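You operate a simulated robot arm through the tools that you are given. There is no shell and no other tool.

You run a simulated robot arm. Do the job below in one go: nothing can be reset, and whatever is moved stays where it is left.

JOB
Plug in plate 3 and run one timed stir at 400 RPM.
Fine: plug in with the switch off; press the timer button once and let the stir stop by itself; stir knob and switch end off.

The check looks at the end state, three seconds after you hand in, the way a careful person would. Anything else that was tipped, shoved, dropped, spilled or broken makes it a failure.

ROBOT AND FRAMES
A 6-joint arm with a fingered hand, fixed in place. Base frame: the origin is at the foot of the arm, x ahead of it, y to its left, z up. Units: m, rad, N and s.
With the tool pointing down near the work surface it reaches from about 0.34 to 0.74 m from the base axis. Its first joint turns from -2.007 to 2.007 rad. Payload 4 kg.
The TCP is the grasp point between the finger pads, 0.026 m short of the fingertips. In the tool frame z runs along the fingers and y along their closing line. The gripper opens to 0.132 m. The gripper's body begins 0.073 m behind the TCP. The gripper is a hand of 4 fingers: y runs from the thumb to the fingers, the wrist lies at [0, 0, -0.239] in the tool frame, and closing takes about 1.5 s.
Orientation is that of the tool frame in the base frame, as a unit quaternion [w, x, y, z]. With the fingers straight down and closing along the base's y, the tool's x points along the base's -x, its y along +y and its z along -z.

CONTROLS
- The arm moves only by the tool nudge_tool. Its argument "steps" is a list of rows, each a list of 7 numbers: the shift along the base's x, y, z in m, then the turn, a rotation vector about the base's x, y, z in rad, then the opening, from 0 (shut) to 1 (fully open). In form: [[tx, ty, tz, ax, ay, az, gripper], ...]. A call has 1 to 20 rows; each row shifts and turns the commanded pose from where the row before left it. A row lasts 0.2 s, in which the tool goes at most 0.05 m and 0.15 rad; a call with a longer step from one row to the next is refused whole, and so is a gripper value outside its range. Where a pose cannot be reached the arm comes as near as it can. A force on the tool above 40 N (or 10 N above the force at the start of the call, whichever is more), or a blocked arm, ends the call early, and 0.2 s more pass. The fingers move at their own pace (about 0.153 m/s each) and stop on an object; they squeeze with about 26 N. The grip force told is the motor's: it shows also when the fingers shut on nothing. Time passes only in rows, and 0.2 s behind the last, so rows that do not move let the fingers close. It gives the time, the measured TCP pose, the force on the tool (base axes), the opening and the grip force at its end, in the units of the frame above (readings bear some noise), with the torque about the TCP (base axes, N m) and any sound that the robot's microphone picked up, and new pictures: "show" is both (left out), scene, wrist or none.
- Cameras (640 x 400 px; columns grow to the right, rows downward): "scene" is fixed at [0.0513, 0.5013, 1.6855]; the picture's right is [-0.26, -0.97, 0.00], its down [-0.82, 0.22, -0.52] and it looks along [0.50, -0.13, -0.85] (base axes); focal length 310 px, centre (320, 200). "wrist" rides on the gripper at [0.068, 0.002, -0.097] in the tool frame; the picture's right is [-0.03, 1.00, 0.00], its down [-0.82, -0.02, -0.58] and it looks along [-0.58, -0.01, 0.82] (tool axes); focal length 270 px, centre (320, 200). There is no depth. A picture from a camera that has moved, and an enlarged one, comes with that camera's place and axes in the base frame and with its lens.
- raise_lower(by): slides the trunk up (or, below 0, down) by that many m; the arm rides with it, the base frame stays. It gives what a move gives, with no picture.
- hand_shape(shape): the hand has 4 fingers and takes this shape, open, in about a second: jaw (thumb against the fingers, like two jaws); tri (thumb and two fingers); tip (a fingertip pinch); poke (one finger out to press); point (the index stretched); flat (the hand flat); cup (the hand cupped); fist (a fist). The gripper value then closes the fingers along that shape, each until it touches; the sizes above hold for jaw. It gives what a move gives, with no picture.
- close_up(camera, box): a new picture of the part [left, top, right, bottom] of that camera's present view, enlarged. It takes no simulated time.
- sign_off(): hands the job in; it is judged then, once.

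Places have to be worked out from the pictures, the camera data and where the tool is seen. Open the gripper and draw the arm clear of the work before you hand the job in, unless the task says otherwise.

The tools are called by a JSON object that holds its "method" and its "body". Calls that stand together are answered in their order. nudge_tool: Moves the arm, as the interface text tells. Its arguments: {"type":"object","properties":{"steps":{"type":"array"},"show":{"type":"string","enum":["both","scene","wrist","none"]}},"required":["steps"]} The other tools are called the same way: raise_lower (by) slides the trunk up or down; hand_shape (shape) gives the hand a shape; close_up (camera, box) takes an enlarged picture of a part of a camera's view; sign_off () hands the job in.

At the start:

```text
time: 0.0
eef_pos: [0.2048, 0.354, 1.2975]
orientation: [0.001, 0.0, 1.0, 0.0]
wrist_force: [-0.4, 0.2, -0.1]
torque: [0.03, 0.0, -0.04]
grip_width: 0.1319
grip_force: 0.0
shape: jaw
trunk travel left (down, up): [-0.925, 0.065]
```

scene: 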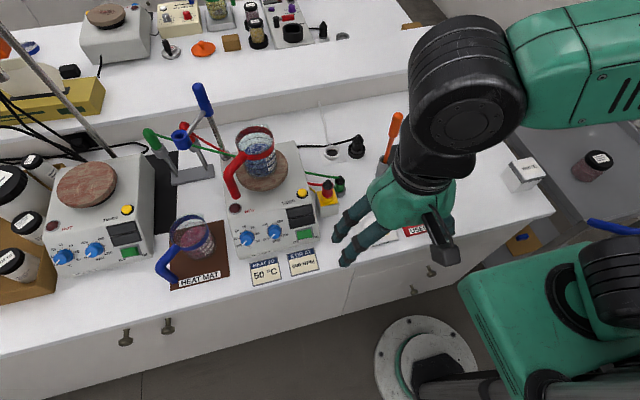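
wrist: 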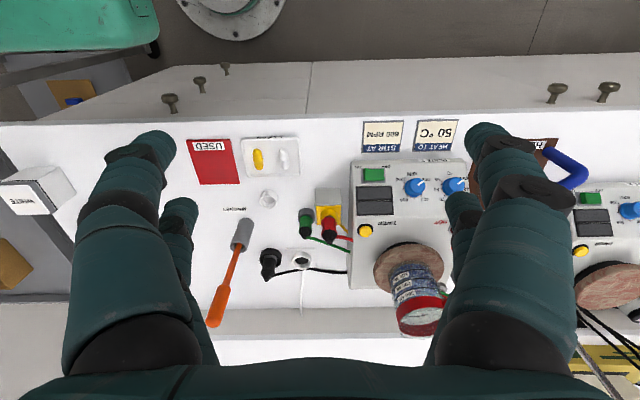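

I start by looking more closely at the bench: the plates, the labels, the plug and the socket.

{"method": "close_up", "body": {"camera": "scene", "box": [210, 110, 410, 290]}}

{"method": "close_up", "body": {"camera": "scene", "box": [0, 120, 220, 310]}}

{"method": "close_up", "body": {"camera": "scene", "box": [0, 0, 350, 150]}}

{"method": "close_up", "body": {"camera": "wrist", "box": [180, 110, 480, 340]}}

{"method": "close_up", "body": {"camera": "wrist", "box": [460, 110, 640, 400]}}

```text
2.22 times, centred on (310, 200) of scene
camera zoom: at [0.0513, 0.5013, 1.6855], right [-0.26, -0.97, 0.0], down [-0.82, 0.22, -0.52], along [0.5, -0.13, -0.85], focal length 689 px, centre (342, 200)
```

zoom: 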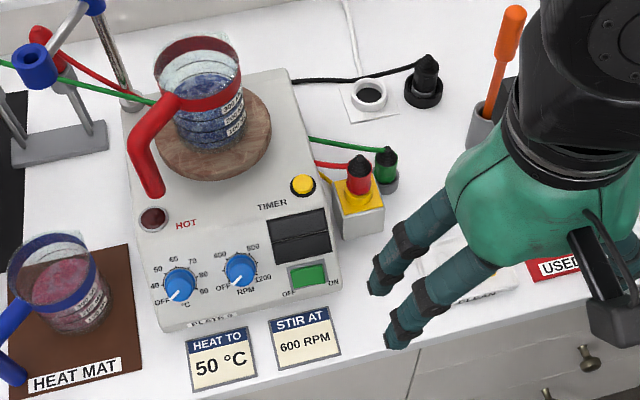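

```text
2.11 times, centred on (110, 215) of scene
camera zoom: at [0.0513, 0.5013, 1.6855], right [-0.26, -0.97, 0.0], down [-0.82, 0.22, -0.52], along [0.5, -0.13, -0.85], focal length 652 px, centre (762, 168)
```

zoom: 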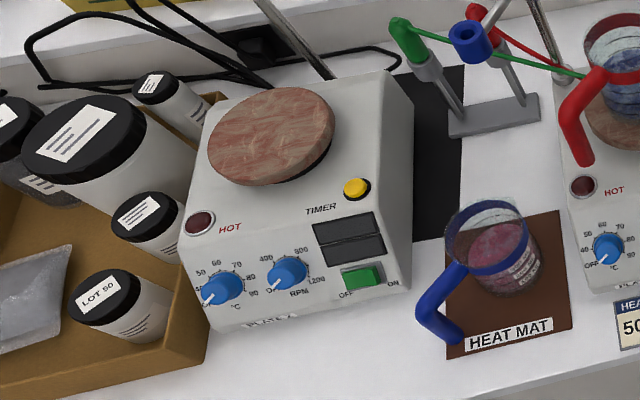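

```text
1.83 times, centred on (175, 75) of scene
camera zoom: at [0.0513, 0.5013, 1.6855], right [-0.26, -0.97, 0.0], down [-0.82, 0.22, -0.52], along [0.5, -0.13, -0.85], focal length 567 px, centre (585, 429)
```

zoom: 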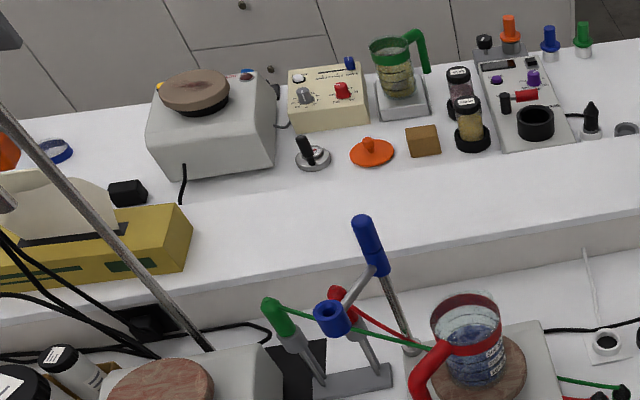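

```text
1.74 times, centred on (330, 225) of wrist
camera zoom: at [0.1349, 0.3572, 1.3928], right [0.03, 1.0, 0.0], down [0.82, -0.02, 0.58], along [0.58, -0.01, -0.82], focal length 470 px, centre (303, 156)
```

zoom: 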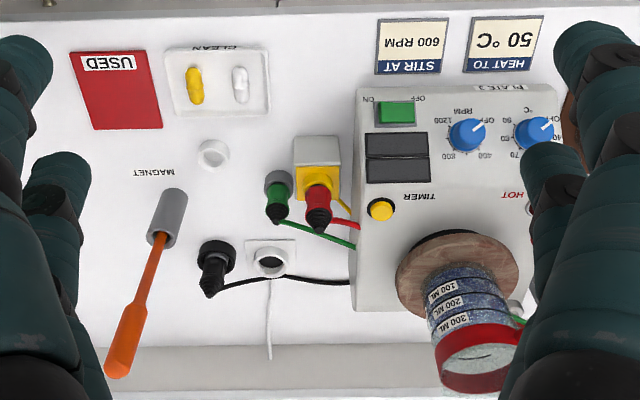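

```text
1.38 times, centred on (550, 255) of wrist
camera zoom: at [0.1349, 0.3572, 1.3928], right [0.03, 1.0, 0.0], down [0.82, -0.02, 0.58], along [0.58, -0.01, -0.82], focal length 373 px, centre (3, 124)
```

zoom: 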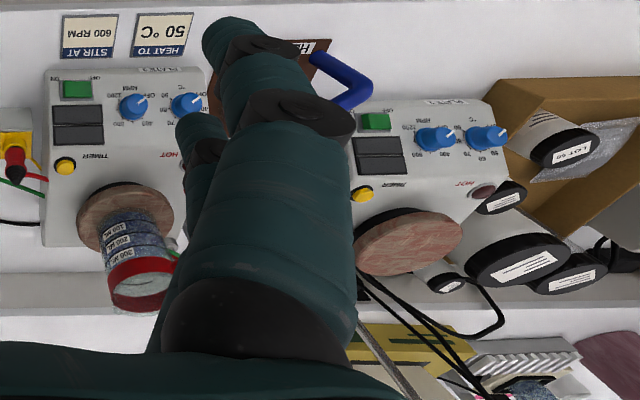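

The middle plate looks like plate 3, with a black plug and a white bench socket to its right. I zoom in to confirm the number and the shapes.

{"method": "close_up", "body": {"camera": "scene", "box": [225, 215, 325, 285]}}

{"method": "close_up", "body": {"camera": "scene", "box": [300, 110, 400, 210]}}

{"method": "close_up", "body": {"camera": "wrist", "box": [340, 140, 480, 240]}}

{"method": "close_up", "body": {"camera": "wrist", "box": [240, 180, 360, 320]}}

{"method": "close_up", "body": {"camera": "scene", "box": [40, 220, 140, 290]}}

```text
5.71 times, centred on (275, 250) of scene
camera zoom: at [0.0513, 0.5013, 1.6855], right [-0.26, -0.97, 0.0], down [-0.82, 0.22, -0.52], along [0.5, -0.13, -0.85], focal length 1771 px, centre (577, -86)
```

zoom: 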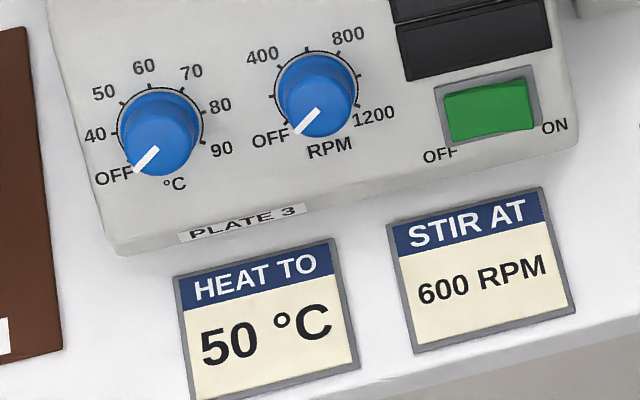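

```text
4.00 times, centred on (350, 160) of scene
camera zoom: at [0.0513, 0.5013, 1.6855], right [-0.26, -0.97, 0.0], down [-0.82, 0.22, -0.52], along [0.5, -0.13, -0.85], focal length 1240 px, centre (200, 360)
```

zoom: 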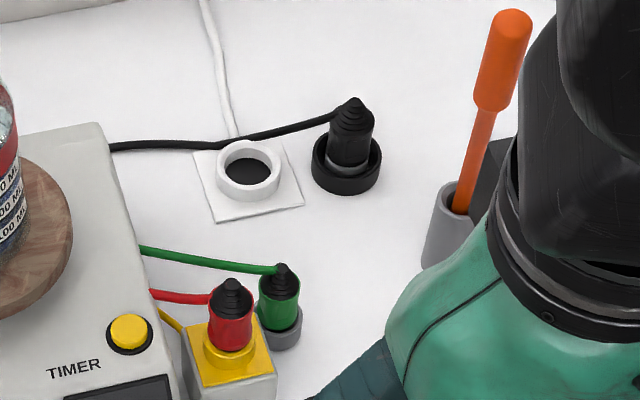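

```text
4.00 times, centred on (410, 190) of wrist
camera zoom: at [0.1349, 0.3572, 1.3928], right [0.03, 1.0, 0.0], down [0.82, -0.02, 0.58], along [0.58, -0.01, -0.82], focal length 1081 px, centre (-40, 240)
```

zoom: 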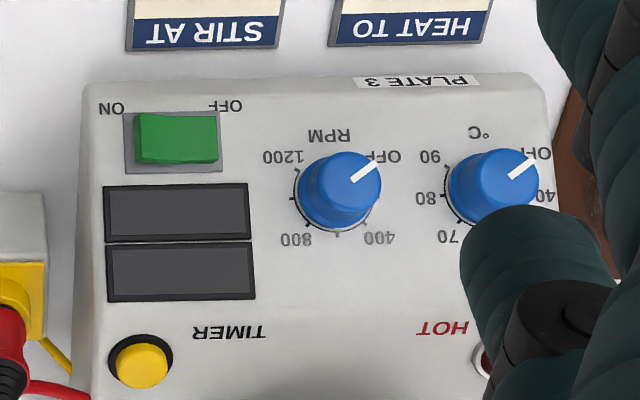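

```text
2.86 times, centred on (300, 250) of wrist
camera zoom: at [0.1349, 0.3572, 1.3928], right [0.03, 1.0, 0.0], down [0.82, -0.02, 0.58], along [0.58, -0.01, -0.82], focal length 772 px, centre (377, 57)
```

zoom: 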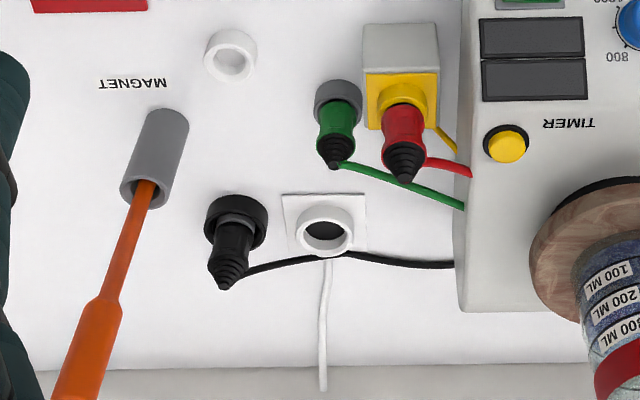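

```text
5.71 times, centred on (90, 255) of scene
camera zoom: at [0.0513, 0.5013, 1.6855], right [-0.26, -0.97, 0.0], down [-0.82, 0.22, -0.52], along [0.5, -0.13, -0.85], focal length 1771 px, centre (1634, -114)
```

zoom: 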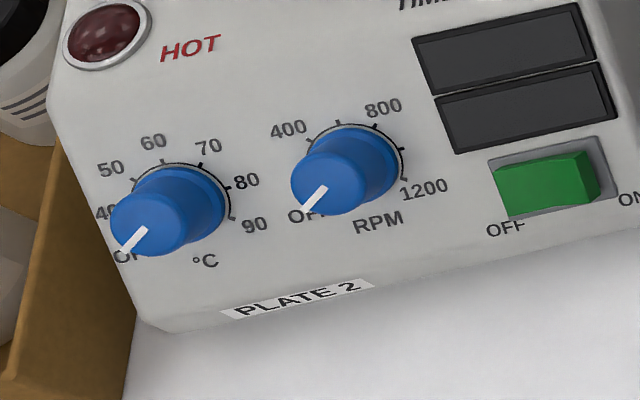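

Plate 3 is confirmed as the middle unit, unplugged, with its black plug parked in a ring near (0.66, 0.21) and the socket near (0.67, 0.30). The orange retriever stands near (0.56, 0.17) with its top at about 1.14, so I stay high and move over the plug area to look down.

{"method": "nudge_tool", "body": {"steps": [[0.04, -0.012, 0, 0, 0, 0, 1], [0.04, -0.012, 0, 0, 0, 0, 1], [0.04, -0.012, 0, 0, 0, 0, 1], [0.04, -0.012, 0, 0, 0, 0, 1], [0.04, -0.012, 0, 0, 0, 0, 1], [0.04, -0.012, 0, 0, 0, 0, 1], [0.04, -0.012, 0, 0, 0, 0, 1], [0.04, -0.012, 0, 0, 0, 0, 1]], "show": "both"}}

```text
time: 1.8
eef_pos: [0.5261, 0.2572, 1.2967]
orientation: [-0.001, 0.0, 1.0, 0.0]
wrist_force: [0.5, -0.6, -0.6]
torque: [0.03, 0.03, 0.01]
grip_width: 0.1321
grip_force: 0.1
shape: jaw
trunk travel left (down, up): [-0.925, 0.065]
camera wrist: at [0.4573, 0.2606, 1.3921], right [0.03, 1.0, 0.0], down [0.82, -0.02, 0.58], along [0.58, -0.02, -0.82], focal length 270 px, centre (320, 200)
```

scene: 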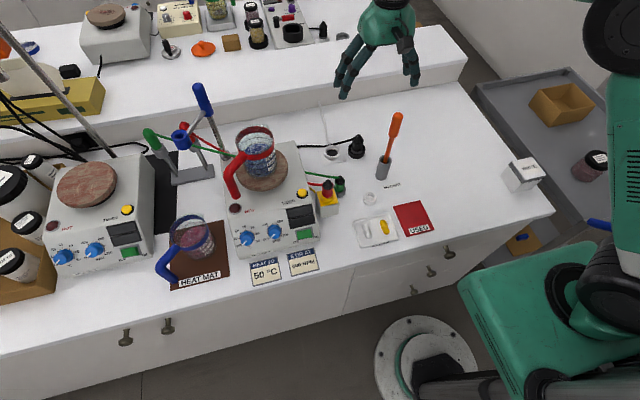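
wrist: 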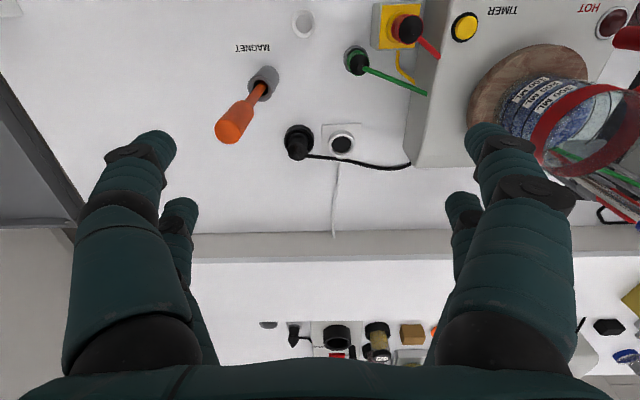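

The view is clear now; I enlarge the plug, socket and plate panel for accurate localisation.

{"method": "close_up", "body": {"camera": "wrist", "box": [220, 40, 420, 180]}}

{"method": "close_up", "body": {"camera": "scene", "box": [310, 110, 430, 190]}}

{"method": "close_up", "body": {"camera": "scene", "box": [220, 180, 340, 280]}}

```text
2.86 times, centred on (320, 110) of wrist
camera zoom: at [0.4573, 0.2606, 1.3921], right [0.03, 1.0, 0.0], down [0.82, -0.02, 0.58], along [0.58, -0.02, -0.82], focal length 772 px, centre (320, 457)
```

zoom: 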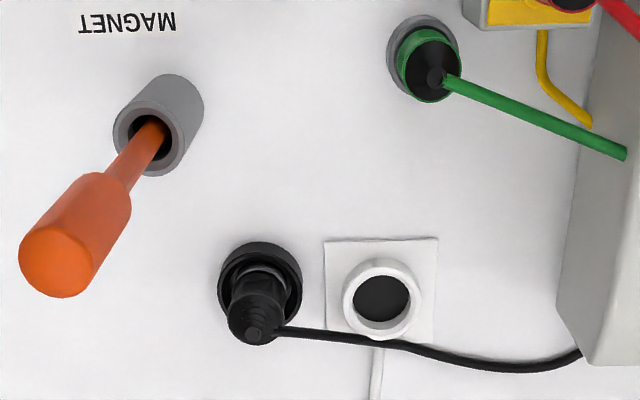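

```text
5.00 times, centred on (370, 150) of scene
camera zoom: at [0.0513, 0.5013, 1.6855], right [-0.26, -0.97, 0.0], down [-0.82, 0.22, -0.52], along [0.5, -0.13, -0.85], focal length 1549 px, centre (70, 450)
```

zoom: 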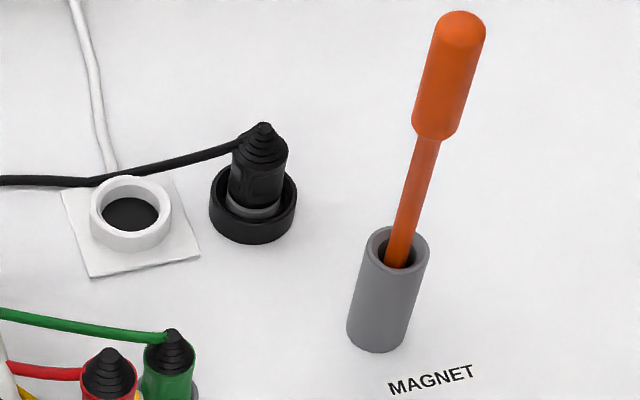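

```text
4.00 times, centred on (280, 230) of scene
camera zoom: at [0.0513, 0.5013, 1.6855], right [-0.26, -0.97, 0.0], down [-0.82, 0.22, -0.52], along [0.5, -0.13, -0.85], focal length 1240 px, centre (480, 80)
```

zoom: 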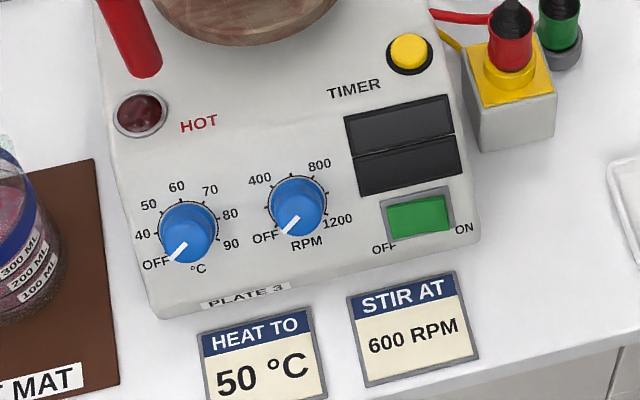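

I look closer at the hand itself to understand how its fingers are placed.

{"method": "close_up", "body": {"camera": "scene", "box": [320, 0, 440, 110]}}

{"method": "close_up", "body": {"camera": "wrist", "box": [60, 110, 600, 400]}}

```text
3.64 times, centred on (380, 55) of scene
camera zoom: at [0.0513, 0.5013, 1.6855], right [-0.26, -0.97, 0.0], down [-0.82, 0.22, -0.52], along [0.5, -0.13, -0.85], focal length 1127 px, centre (102, 727)
```

zoom: 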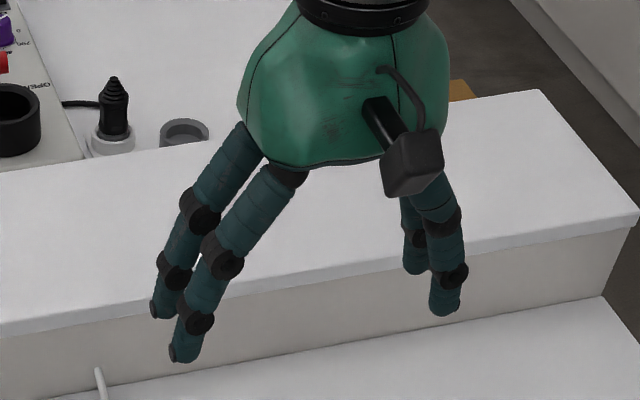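

```text
1.19 times, centred on (330, 255) of wrist
camera zoom: at [0.4573, 0.2606, 1.3921], right [0.03, 1.0, 0.0], down [0.82, -0.02, 0.58], along [0.58, -0.02, -0.82], focal length 320 px, centre (308, 135)
```

zoom: 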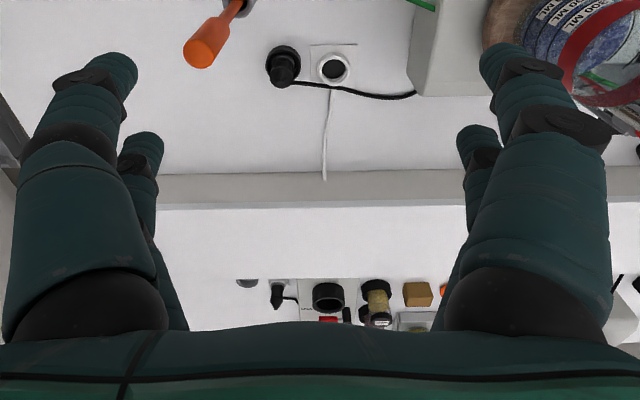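

The hand has two finger pairs facing each other. I turn the tool +90° about z so it closes along x (the cable leaves the plug toward +y) and move above the plug, staying high.

{"method": "nudge_tool", "body": {"steps": [[0.0122, -0.0038, 0, 0, 0, 0.1428, 1], [0.0122, -0.0038, 0, 0, 0, 0.1428, 1], [0.0122, -0.0038, 0, 0, 0, 0.1428, 1], [0.0122, -0.0038, 0, 0, 0, 0.1428, 1], [0.0122, -0.0038, 0, 0, 0, 0.1428, 1], [0.0122, -0.0038, 0, 0, 0, 0.1428, 1], [0.0122, -0.0038, 0, 0, 0, 0.1428, 1], [0.0122, -0.0038, 0, 0, 0, 0.1428, 1], [0.0122, -0.0038, 0, 0, 0, 0.1428, 1], [0.0122, -0.0038, 0, 0, 0, 0.1428, 1], [0.0122, -0.0038, 0, 0, 0, 0.1428, 1]], "show": "both"}}

```text
time: 4.2
eef_pos: [0.6428, 0.2099, 1.2885]
orientation: [0.0, 0.708, -0.706, 0.0]
wrist_force: [-0.6, -0.1, -0.9]
torque: [-0.01, 0.04, 0.0]
grip_width: 0.1316
grip_force: 0.1
shape: jaw
out of reach, approached as far as the arm can: row 10, 11
trunk travel left (down, up): [-0.925, 0.065]
camera wrist: at [0.6409, 0.1432, 1.3843], right [-1.0, 0.02, 0.0], down [0.02, 0.82, 0.58], along [0.01, 0.58, -0.82], focal length 270 px, centre (320, 200)
```

scene: 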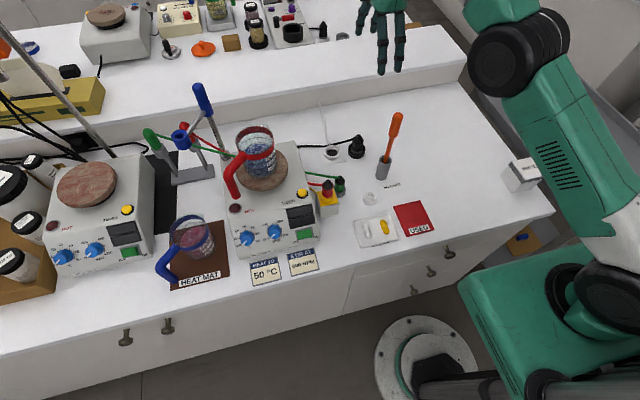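
wrist: 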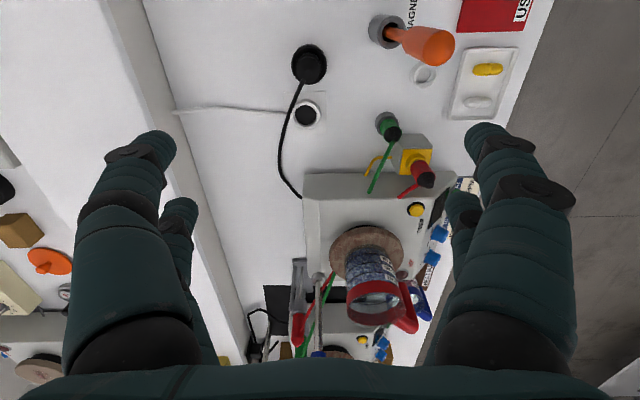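

At this height the reach stops at radius about 0.676, so lower heights should open it up. I enlarge the wrist view to refine the plug and socket locations.

{"method": "close_up", "body": {"camera": "wrist", "box": [260, 20, 360, 140]}}

{"method": "close_up", "body": {"camera": "wrist", "box": [290, 0, 480, 220]}}

```text
3.33 times, centred on (310, 80) of wrist
camera zoom: at [0.6409, 0.1432, 1.3843], right [-1.0, 0.02, 0.0], down [0.02, 0.82, 0.58], along [0.01, 0.58, -0.82], focal length 901 px, centre (353, 600)
```

zoom: 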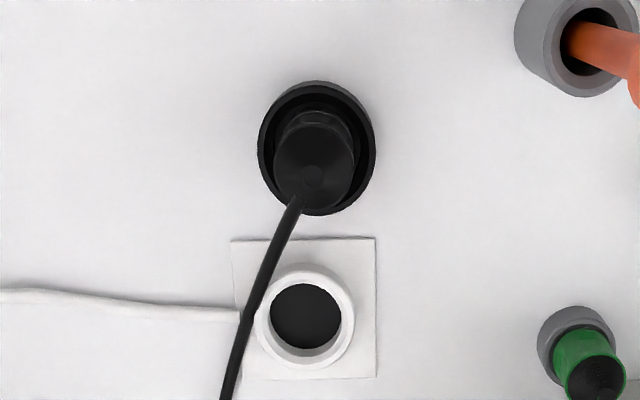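

```text
1.82 times, centred on (385, 110) of wrist
camera zoom: at [0.6409, 0.1432, 1.3843], right [-1.0, 0.02, 0.0], down [0.02, 0.82, 0.58], along [0.01, 0.58, -0.82], focal length 491 px, centre (202, 364)
```

zoom: 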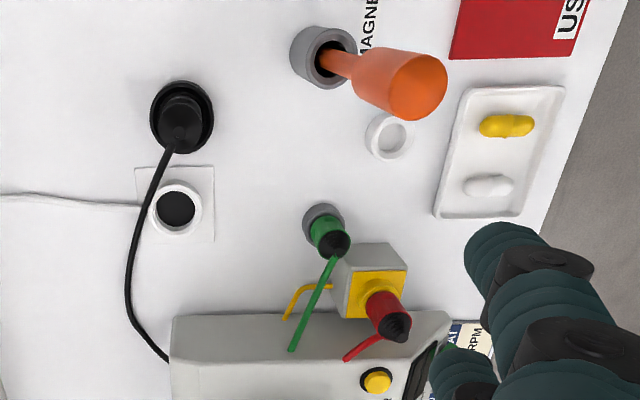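

The plug axis is at about (0.660, 0.215) and the socket at about (0.671, 0.297), with the bench near z = 0.90. I half-close the fingers and lower toward the plug to see whether the reach opens up.

{"method": "nudge_tool", "body": {"steps": [[0, 0, 0, 0, 0, 0, 0.55], [0, 0, -0.035, 0, 0, 0, 0.55], [0, 0, -0.035, 0, 0, 0, 0.55], [0, 0, -0.035, 0, 0, 0, 0.55], [0, 0, 0, 0, 0, 0, 0.55]], "show": "both"}}

```text
time: 5.4
eef_pos: [0.6403, 0.2093, 1.1854]
orientation: [0.0, -0.707, 0.707, -0.001]
wrist_force: [-0.5, -0.8, 0.2]
torque: [0.01, 0.02, 0.0]
grip_width: 0.0731
grip_force: 0.0
shape: jaw
trunk travel left (down, up): [-0.925, 0.065]
camera wrist: at [0.6388, 0.1422, 1.2795], right [-1.0, 0.03, 0.0], down [0.02, 0.82, 0.58], along [0.02, 0.58, -0.82], focal length 270 px, centre (320, 200)
```

scene: 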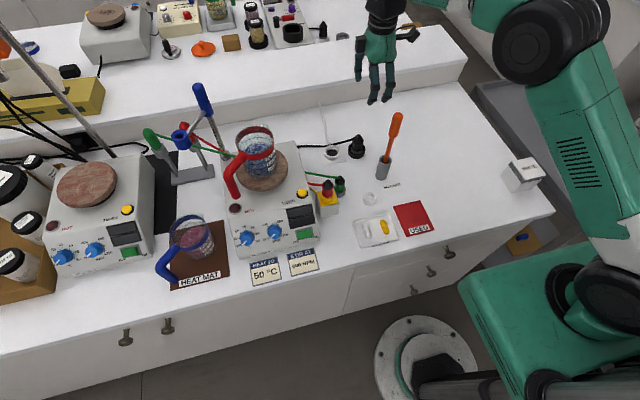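
wrist: 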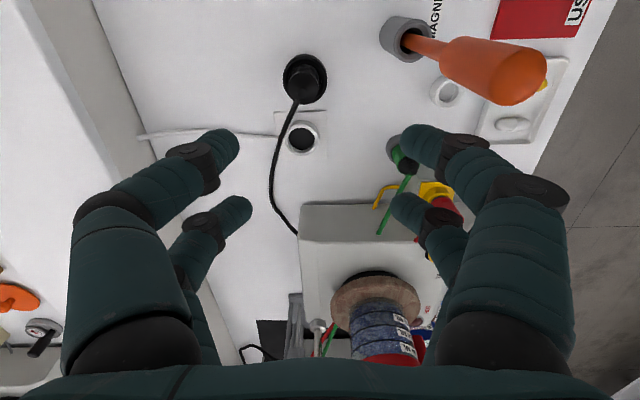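

The lowered pose is held exactly. I now shift over the plug axis and check that it can be reached here.

{"method": "nudge_tool", "body": {"steps": [[0.01, 0.003, -0.03, 0, 0, 0, 0.55], [0.01, 0.003, -0.03, 0, 0, 0, 0.55], [0, 0, -0.03, 0, 0, 0, 0.55], [0, 0, 0, 0, 0, 0, 0.55]], "show": "both"}}

```text
time: 6.4
eef_pos: [0.66, 0.2172, 1.0951]
orientation: [0.001, 0.707, -0.707, 0.0]
wrist_force: [-0.5, -0.3, -0.1]
torque: [0.0, -0.01, 0.0]
grip_width: 0.0732
grip_force: 0.0
shape: jaw
trunk travel left (down, up): [-0.925, 0.065]
camera wrist: at [0.6591, 0.1493, 1.1898], right [-1.0, 0.03, 0.0], down [0.02, 0.82, 0.58], along [0.02, 0.58, -0.82], focal length 270 px, centre (320, 200)
```

scene: 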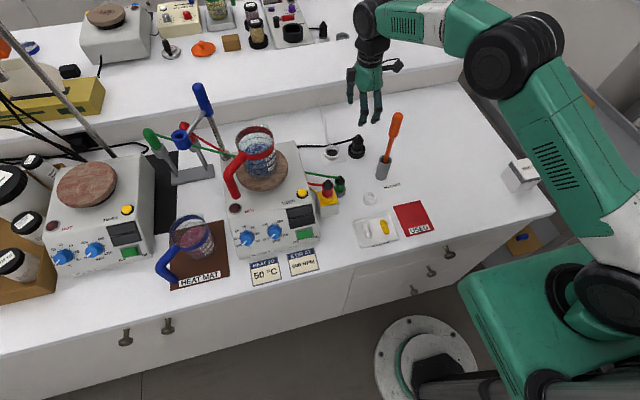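
wrist: 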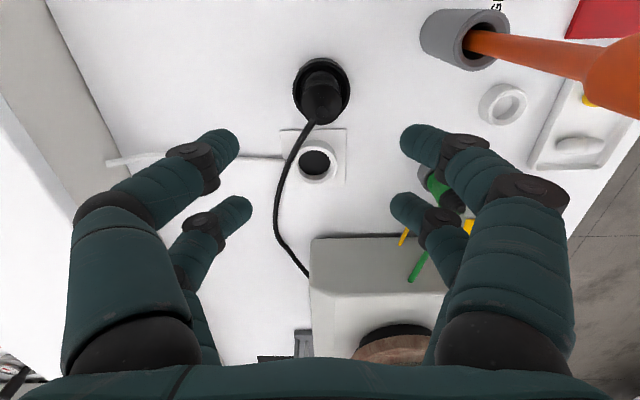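

Reach is fine here. I zoom in to refine the plug centre relative to the TCP before descending.

{"method": "close_up", "body": {"camera": "wrist", "box": [260, 30, 380, 200]}}

{"method": "close_up", "body": {"camera": "scene", "box": [310, 70, 420, 170]}}

```text
2.35 times, centred on (320, 115) of wrist
camera zoom: at [0.6591, 0.1493, 1.1898], right [-1.0, 0.03, 0.0], down [0.02, 0.82, 0.58], along [0.02, 0.58, -0.82], focal length 636 px, centre (320, 400)
```

zoom: 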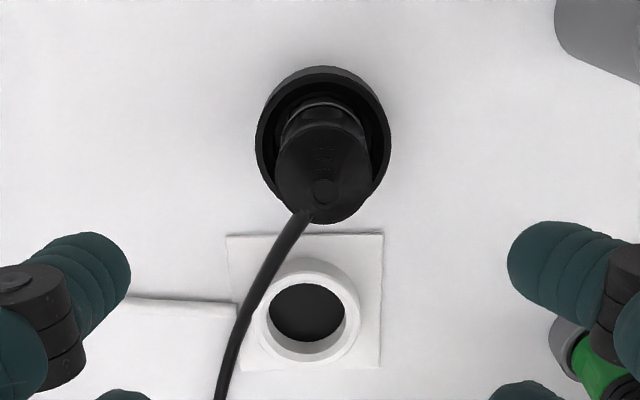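

```text
4.00 times, centred on (365, 120) of scene
camera zoom: at [0.0513, 0.5013, 1.6855], right [-0.26, -0.97, 0.0], down [-0.82, 0.22, -0.52], along [0.5, -0.13, -0.85], focal length 1240 px, centre (140, 520)
```

zoom: 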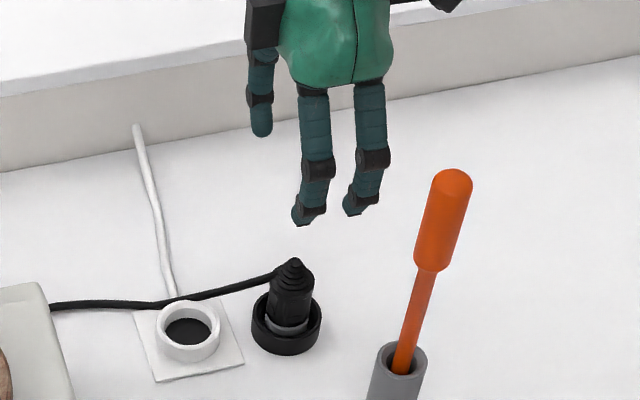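

The plug axis is at (0.660, 0.215) with its tip at z ≈ 0.974 and the ring top near 0.915. I descend with the fingers straddling it to a TCP height of about 0.950.

{"method": "nudge_tool", "body": {"steps": [[0, -0.002, -0.03, 0, 0, 0, 0.55], [0, 0, -0.03, 0, 0, 0, 0.55], [0, 0, -0.03, 0, 0, 0, 0.55], [0, 0, -0.03, 0, 0, 0, 0.55], [0, 0, -0.02, 0, 0, 0, 0.55], [0, 0, 0, 0, 0, 0, 0.55]], "show": "both"}}

```text
time: 7.8
eef_pos: [0.6632, 0.2155, 0.9542]
orientation: [0.0, -0.706, 0.708, 0.0]
wrist_force: [-0.5, -0.2, -0.3]
torque: [0.03, -0.01, 0.02]
grip_width: 0.0731
grip_force: 0.1
shape: jaw
trunk travel left (down, up): [-0.925, 0.065]
camera wrist: at [0.6611, 0.1484, 1.0494], right [-1.0, 0.03, 0.0], down [0.02, 0.82, 0.58], along [0.02, 0.58, -0.82], focal length 270 px, centre (320, 200)
```

scene: 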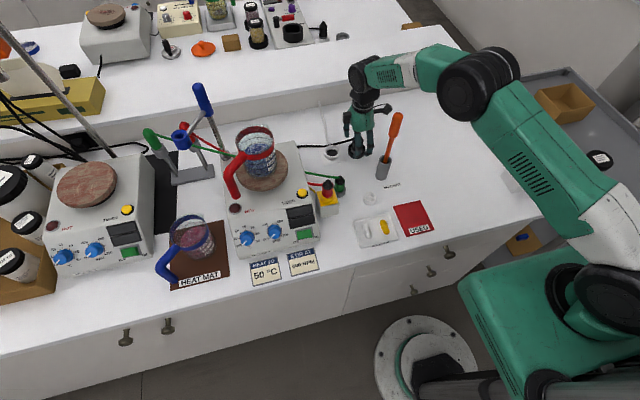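
wrist: 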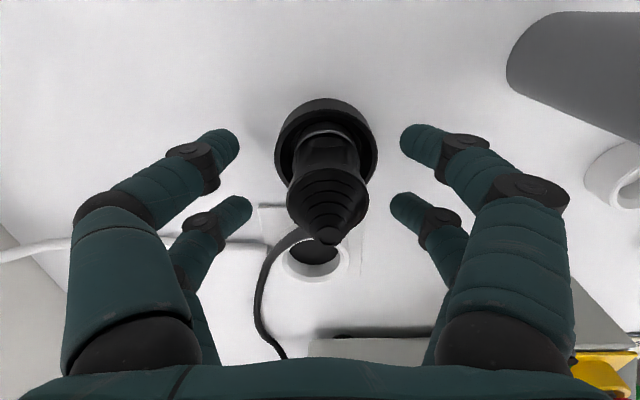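

The fingers straddle the plug evenly. I check a close-up for height and centring before closing.

{"method": "close_up", "body": {"camera": "scene", "box": [320, 80, 410, 180]}}

{"method": "close_up", "body": {"camera": "wrist", "box": [200, 80, 440, 300]}}

```text
4.00 times, centred on (365, 130) of scene
camera zoom: at [0.0513, 0.5013, 1.6855], right [-0.26, -0.97, 0.0], down [-0.82, 0.22, -0.52], along [0.5, -0.13, -0.85], focal length 1240 px, centre (140, 480)
```

zoom: 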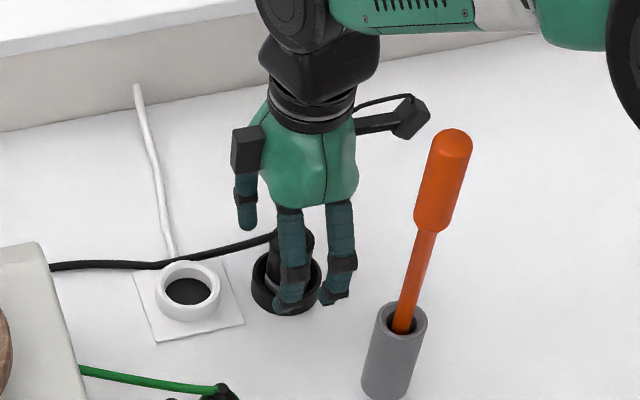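

```text
1.82 times, centred on (320, 190) of wrist
camera zoom: at [0.6611, 0.1484, 1.0494], right [-1.0, 0.03, 0.0], down [0.02, 0.82, 0.58], along [0.02, 0.58, -0.82], focal length 491 px, centre (320, 218)
```

zoom: 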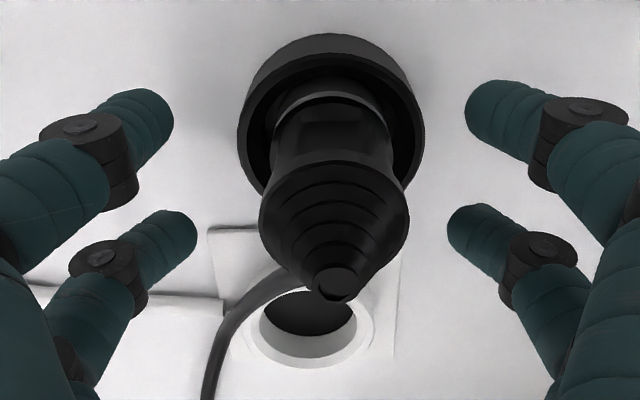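

The plug has a narrow waist below a flared cone, and the pads sit about at waist level. I lower 5 mm more and close.

{"method": "nudge_tool", "body": {"steps": [[-0.001, 0, -0.005, 0, 0, 0, 0.55], [0, 0, 0, 0, 0, 0, 0.4], [0, 0, 0, 0, 0, 0, 0.3], [0, 0, 0, 0, 0, 0, 0.2], [0, 0, 0, 0, 0, 0, 0.1], [0, 0, 0, 0, 0, 0, 0.0], [0, 0, 0, 0, 0, 0, 0.0], [0, 0, 0, 0, 0, 0, 0.0]], "show": "both"}}

```text
time: 9.6
eef_pos: [0.6617, 0.2157, 0.9499]
orientation: [0.0, -0.706, 0.708, -0.001]
wrist_force: [0.3, 1.3, -0.6]
torque: [0.0, 0.0, -0.01]
grip_width: 0.0092
grip_force: 25.7
shape: jaw
trunk travel left (down, up): [-0.925, 0.065]
camera wrist: at [0.6598, 0.148, 1.0444], right [-1.0, 0.03, 0.0], down [0.02, 0.82, 0.58], along [0.02, 0.58, -0.82], focal length 270 px, centre (320, 200)
```

scene: 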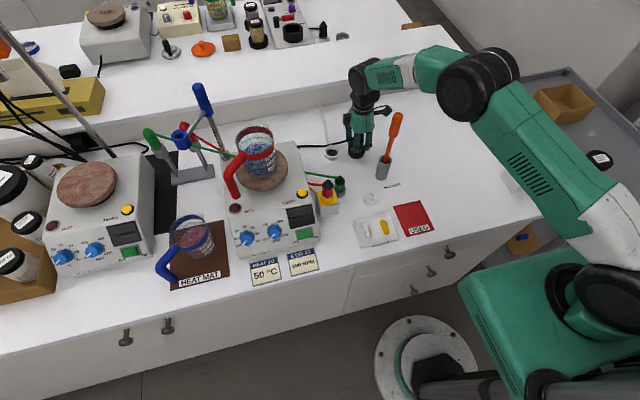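
wrist: 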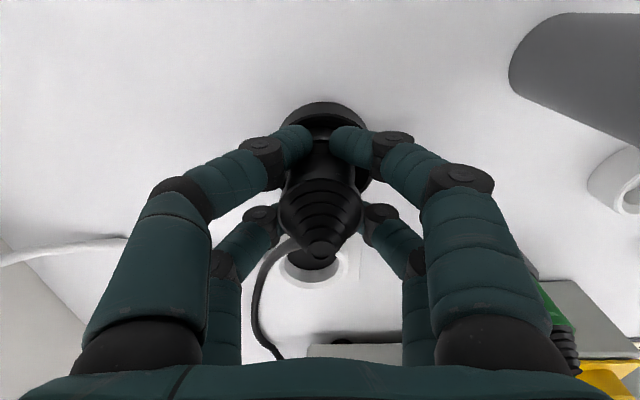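

The four fingers cage the plug's waist with 25.7 N grip. I lift slowly and watch the force.

{"method": "nudge_tool", "body": {"steps": [[0, 0, 0.01, 0, 0, 0, 0], [0, 0, 0.015, 0, 0, 0, 0], [0, 0, 0.02, 0, 0, 0, 0], [0, 0, 0.02, 0, 0, 0, 0], [0, 0, 0.0, 0, 0, 0, 0]], "show": "both"}}

```text
time: 10.8
eef_pos: [0.6616, 0.2157, 1.0136]
orientation: [0.0, -0.706, 0.708, 0.001]
wrist_force: [0.1, -0.8, 0.6]
torque: [0.03, -0.03, 0.01]
grip_width: 0.0094
grip_force: 25.9
shape: jaw
trunk travel left (down, up): [-0.925, 0.065]
camera wrist: at [0.66, 0.148, 1.1095], right [-1.0, 0.03, 0.0], down [0.02, 0.82, 0.58], along [0.01, 0.58, -0.82], focal length 270 px, centre (320, 200)
```

scene: 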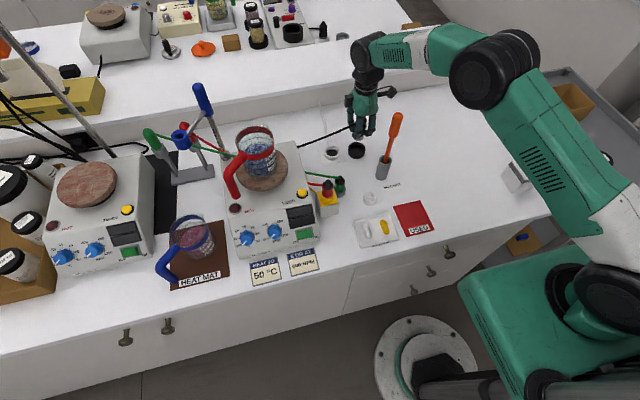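
wrist: 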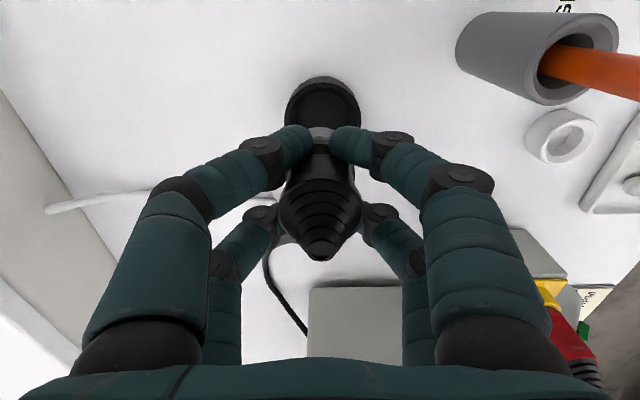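

The plug is out of its park ring. I look at how it hangs in the hand and where the socket is now.

{"method": "close_up", "body": {"camera": "scene", "box": [310, 80, 410, 180]}}

{"method": "close_up", "body": {"camera": "wrist", "box": [230, 60, 410, 340]}}

{"method": "close_up", "body": {"camera": "scene", "box": [270, 200, 330, 250]}}

```text
4.00 times, centred on (360, 130) of scene
camera zoom: at [0.0513, 0.5013, 1.6855], right [-0.26, -0.97, 0.0], down [-0.82, 0.22, -0.52], along [0.5, -0.13, -0.85], focal length 1240 px, centre (160, 480)
```

zoom: 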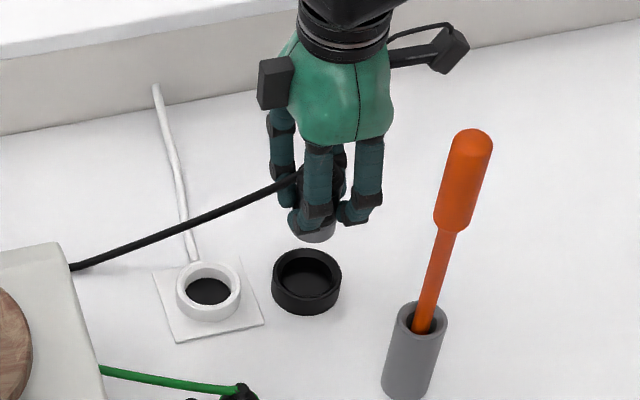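

```text
1.43 times, centred on (320, 200) of wrist
camera zoom: at [0.66, 0.148, 1.1095], right [-1.0, 0.03, 0.0], down [0.02, 0.82, 0.58], along [0.01, 0.58, -0.82], focal length 386 px, centre (320, 200)
```

zoom: 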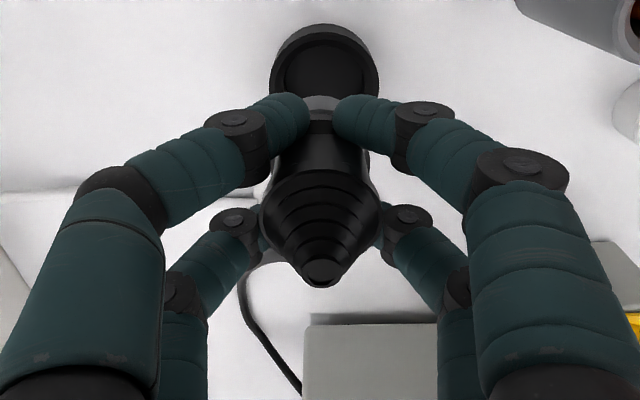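

```text
8.00 times, centred on (300, 225) of scene
camera zoom: at [0.0513, 0.5013, 1.6855], right [-0.26, -0.97, 0.0], down [-0.82, 0.22, -0.52], along [0.5, -0.13, -0.85], focal length 2479 px, centre (480, 0)
```

zoom: 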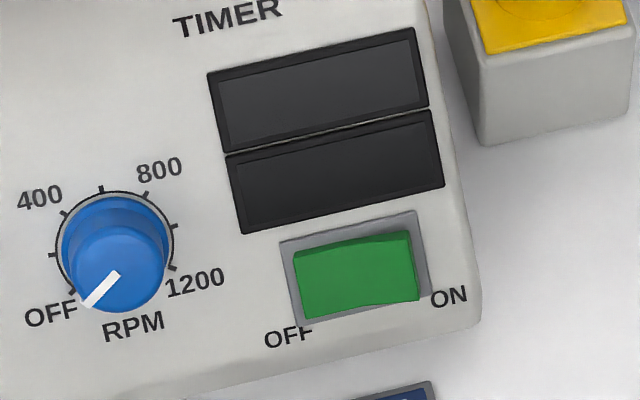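

The zooms are true optical enlargements, so I look closely at plate 3's rocker to make sure it is off before plugging in, and compare it with plate 2.

{"method": "close_up", "body": {"camera": "scene", "box": [298, 222, 328, 242]}}

{"method": "close_up", "body": {"camera": "scene", "box": [112, 240, 148, 264]}}

{"method": "close_up", "body": {"camera": "scene", "box": [250, 205, 300, 245]}}

{"method": "close_up", "body": {"camera": "scene", "box": [320, 130, 380, 170]}}

```text
16.00 times, centred on (313, 232) of scene
camera zoom: at [0.0513, 0.5013, 1.6855], right [-0.26, -0.97, 0.0], down [-0.82, 0.22, -0.52], along [0.5, -0.13, -0.85], focal length 4958 px, centre (432, -312)
```

zoom: 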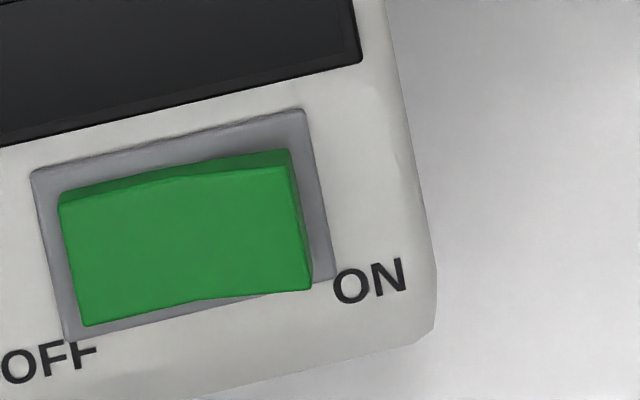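

```text
16.00 times, centred on (130, 252) of scene
camera zoom: at [0.0513, 0.5013, 1.6855], right [-0.26, -0.97, 0.0], down [-0.82, 0.22, -0.52], along [0.5, -0.13, -0.85], focal length 4958 px, centre (3360, -632)
```

zoom: 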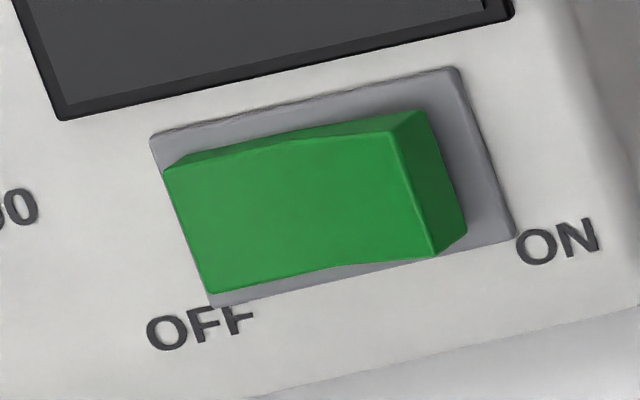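

```text
10.00 times, centred on (275, 225) of scene
camera zoom: at [0.0513, 0.5013, 1.6855], right [-0.26, -0.97, 0.0], down [-0.82, 0.22, -0.52], along [0.5, -0.13, -0.85], focal length 3099 px, centre (770, -50)
```

zoom: 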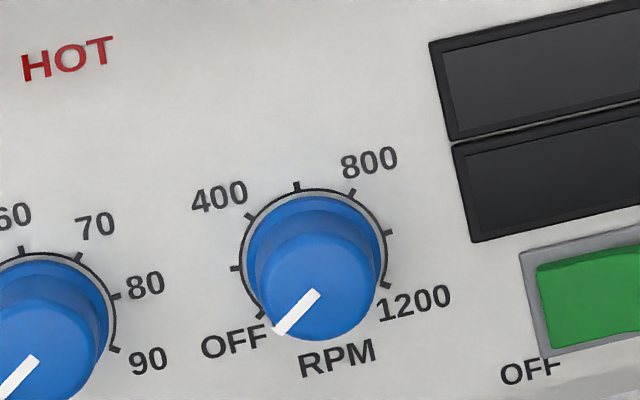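

```text
10.00 times, centred on (350, 150) of scene
camera zoom: at [0.0513, 0.5013, 1.6855], right [-0.26, -0.97, 0.0], down [-0.82, 0.22, -0.52], along [0.5, -0.13, -0.85], focal length 3099 px, centre (20, 700)
```

zoom: 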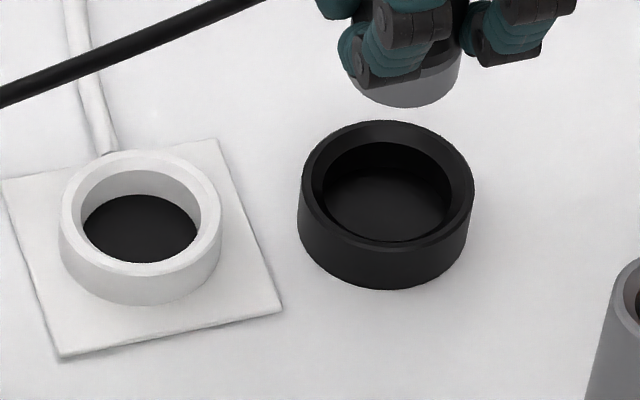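

Both rockers show the ON end raised, so plate 3 is off. Comparing ring centres across four views puts the socket at (+0.010, +0.0805) from the park ring, so I carry the plug there at this height.

{"method": "nudge_tool", "body": {"steps": [[0.0025, 0.0201, 0, 0, 0, 0, 0], [0.0025, 0.0201, 0, 0, 0, 0, 0], [0.0025, 0.0201, 0, 0, 0, 0, 0], [0.0025, 0.0202, 0, 0, 0, 0, 0], [0, 0, 0, 0, 0, 0, 0]], "show": "both"}}

```text
time: 12.0
eef_pos: [0.6715, 0.2963, 1.0144]
orientation: [0.0, -0.707, 0.708, 0.0]
wrist_force: [-0.4, -0.3, -1.3]
torque: [0.05, -0.03, 0.0]
grip_width: 0.0093
grip_force: 26.5
shape: jaw
trunk travel left (down, up): [-0.925, 0.065]
camera wrist: at [0.6689, 0.2289, 1.1097], right [-1.0, 0.03, 0.0], down [0.02, 0.82, 0.58], along [0.01, 0.58, -0.82], focal length 270 px, centre (320, 200)
```

scene: 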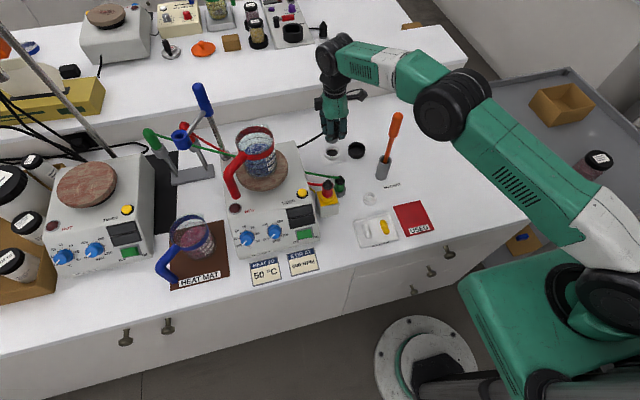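
wrist: 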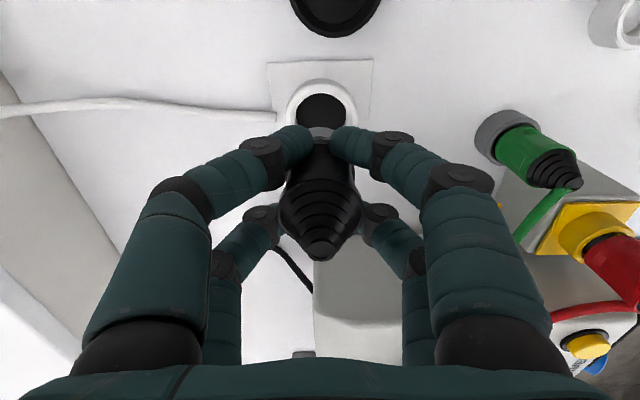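

The pose is reached. I compare the socket's place under the plug with the same view taken over the park ring.

{"method": "close_up", "body": {"camera": "wrist", "box": [230, 60, 410, 340]}}

{"method": "close_up", "body": {"camera": "wrist", "box": [260, 50, 380, 150]}}

{"method": "close_up", "body": {"camera": "scene", "box": [300, 110, 360, 170]}}

```text
1.43 times, centred on (320, 200) of wrist
camera zoom: at [0.6689, 0.2289, 1.1097], right [-1.0, 0.03, 0.0], down [0.02, 0.82, 0.58], along [0.01, 0.58, -0.82], focal length 386 px, centre (320, 200)
```

zoom: 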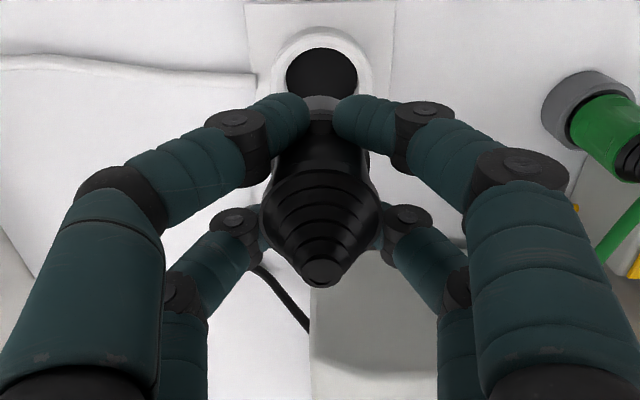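

```text
4.00 times, centred on (320, 100) of wrist
camera zoom: at [0.6689, 0.2289, 1.1097], right [-1.0, 0.03, 0.0], down [0.02, 0.82, 0.58], along [0.01, 0.58, -0.82], focal length 1081 px, centre (320, 600)
```

zoom: 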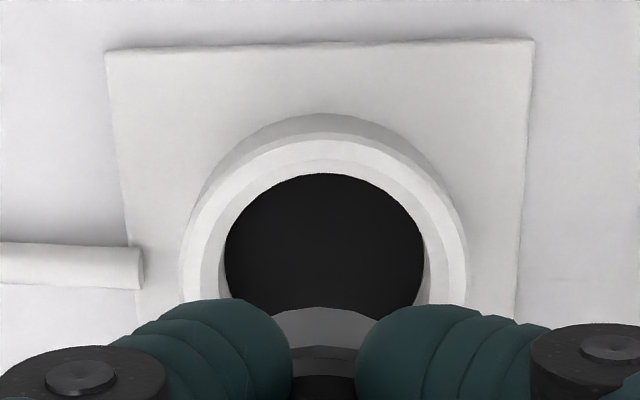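

```text
6.67 times, centred on (330, 140) of scene
camera zoom: at [0.0513, 0.5013, 1.6855], right [-0.26, -0.97, 0.0], down [-0.82, 0.22, -0.52], along [0.5, -0.13, -0.85], focal length 2066 px, centre (253, 600)
```

zoom: 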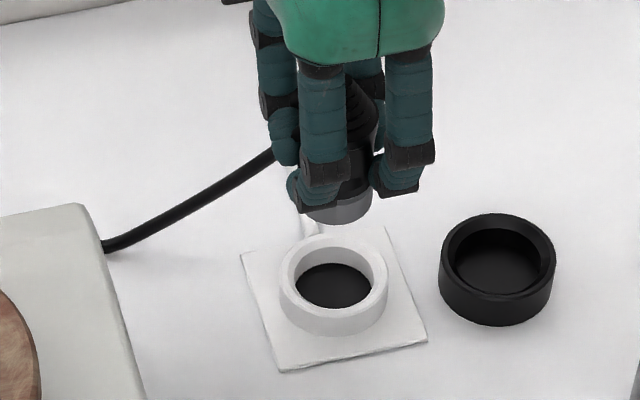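

In the wrist view the socket hole is centred under the plug's collar in x, and my projection puts it about 1–2 mm further in +y. I add 1 mm in y and descend, slowing toward the rim.

{"method": "nudge_tool", "body": {"steps": [[0, 0.001, -0.015, 0, 0, 0, 0], [0, 0, -0.01, 0, 0, 0, 0], [0, 0, -0.01, 0, 0, 0, 0], [0, 0, 0, 0, 0, 0, 0]], "show": "both"}}

```text
time: 13.0
eef_pos: [0.6701, 0.2957, 0.9795]
orientation: [0.0, -0.706, 0.708, 0.0]
wrist_force: [-0.3, -0.5, 0.4]
torque: [-0.01, 0.01, 0.0]
grip_width: 0.0093
grip_force: 26.9
shape: jaw
trunk travel left (down, up): [-0.925, 0.065]
camera wrist: at [0.6685, 0.2287, 1.0743], right [-1.0, 0.03, 0.0], down [0.02, 0.82, 0.58], along [0.01, 0.58, -0.82], focal length 270 px, centre (320, 200)
```

scene: 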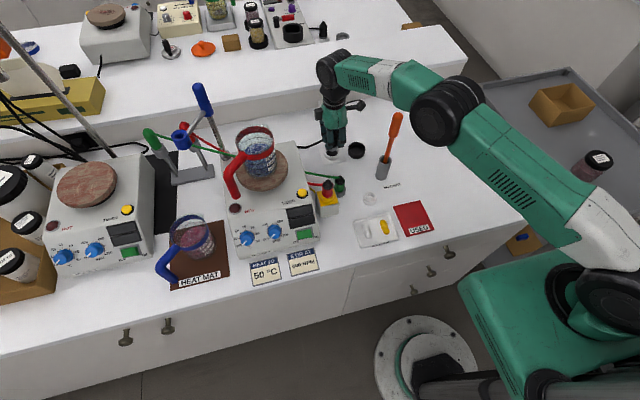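
wrist: 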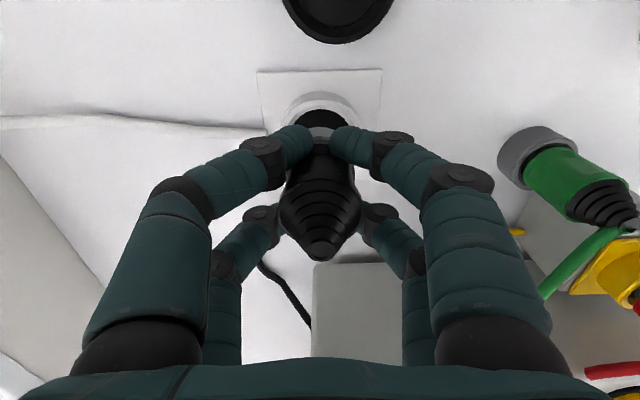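

I check the alignment up close just above the rim.

{"method": "close_up", "body": {"camera": "wrist", "box": [270, 70, 370, 150]}}

{"method": "close_up", "body": {"camera": "scene", "box": [310, 120, 360, 170]}}

```text
5.00 times, centred on (320, 110) of wrist
camera zoom: at [0.6685, 0.2287, 1.0743], right [-1.0, 0.03, 0.0], down [0.02, 0.82, 0.58], along [0.01, 0.58, -0.82], focal length 1351 px, centre (320, 650)
```

zoom: 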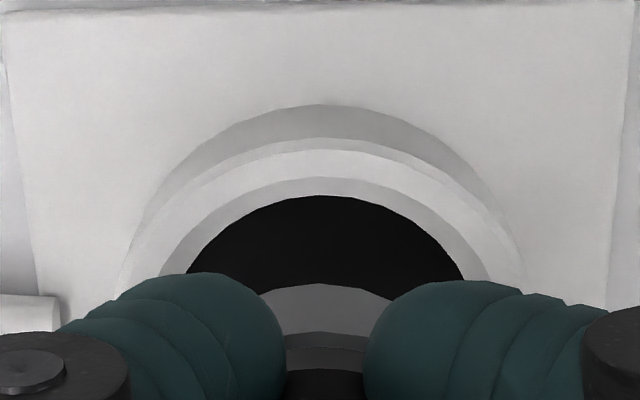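

```text
8.00 times, centred on (335, 145) of scene
camera zoom: at [0.0513, 0.5013, 1.6855], right [-0.26, -0.97, 0.0], down [-0.82, 0.22, -0.52], along [0.5, -0.13, -0.85], focal length 2479 px, centre (200, 640)
```

zoom: 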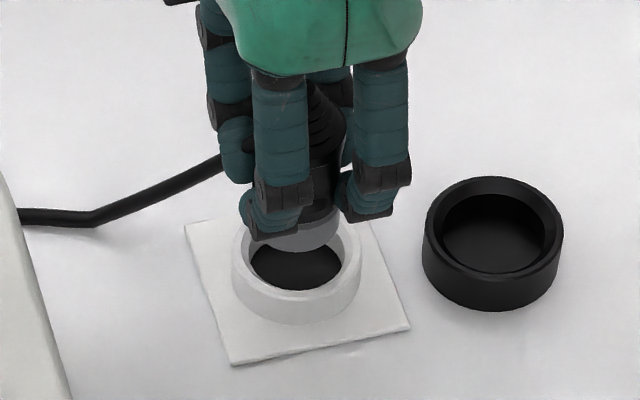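

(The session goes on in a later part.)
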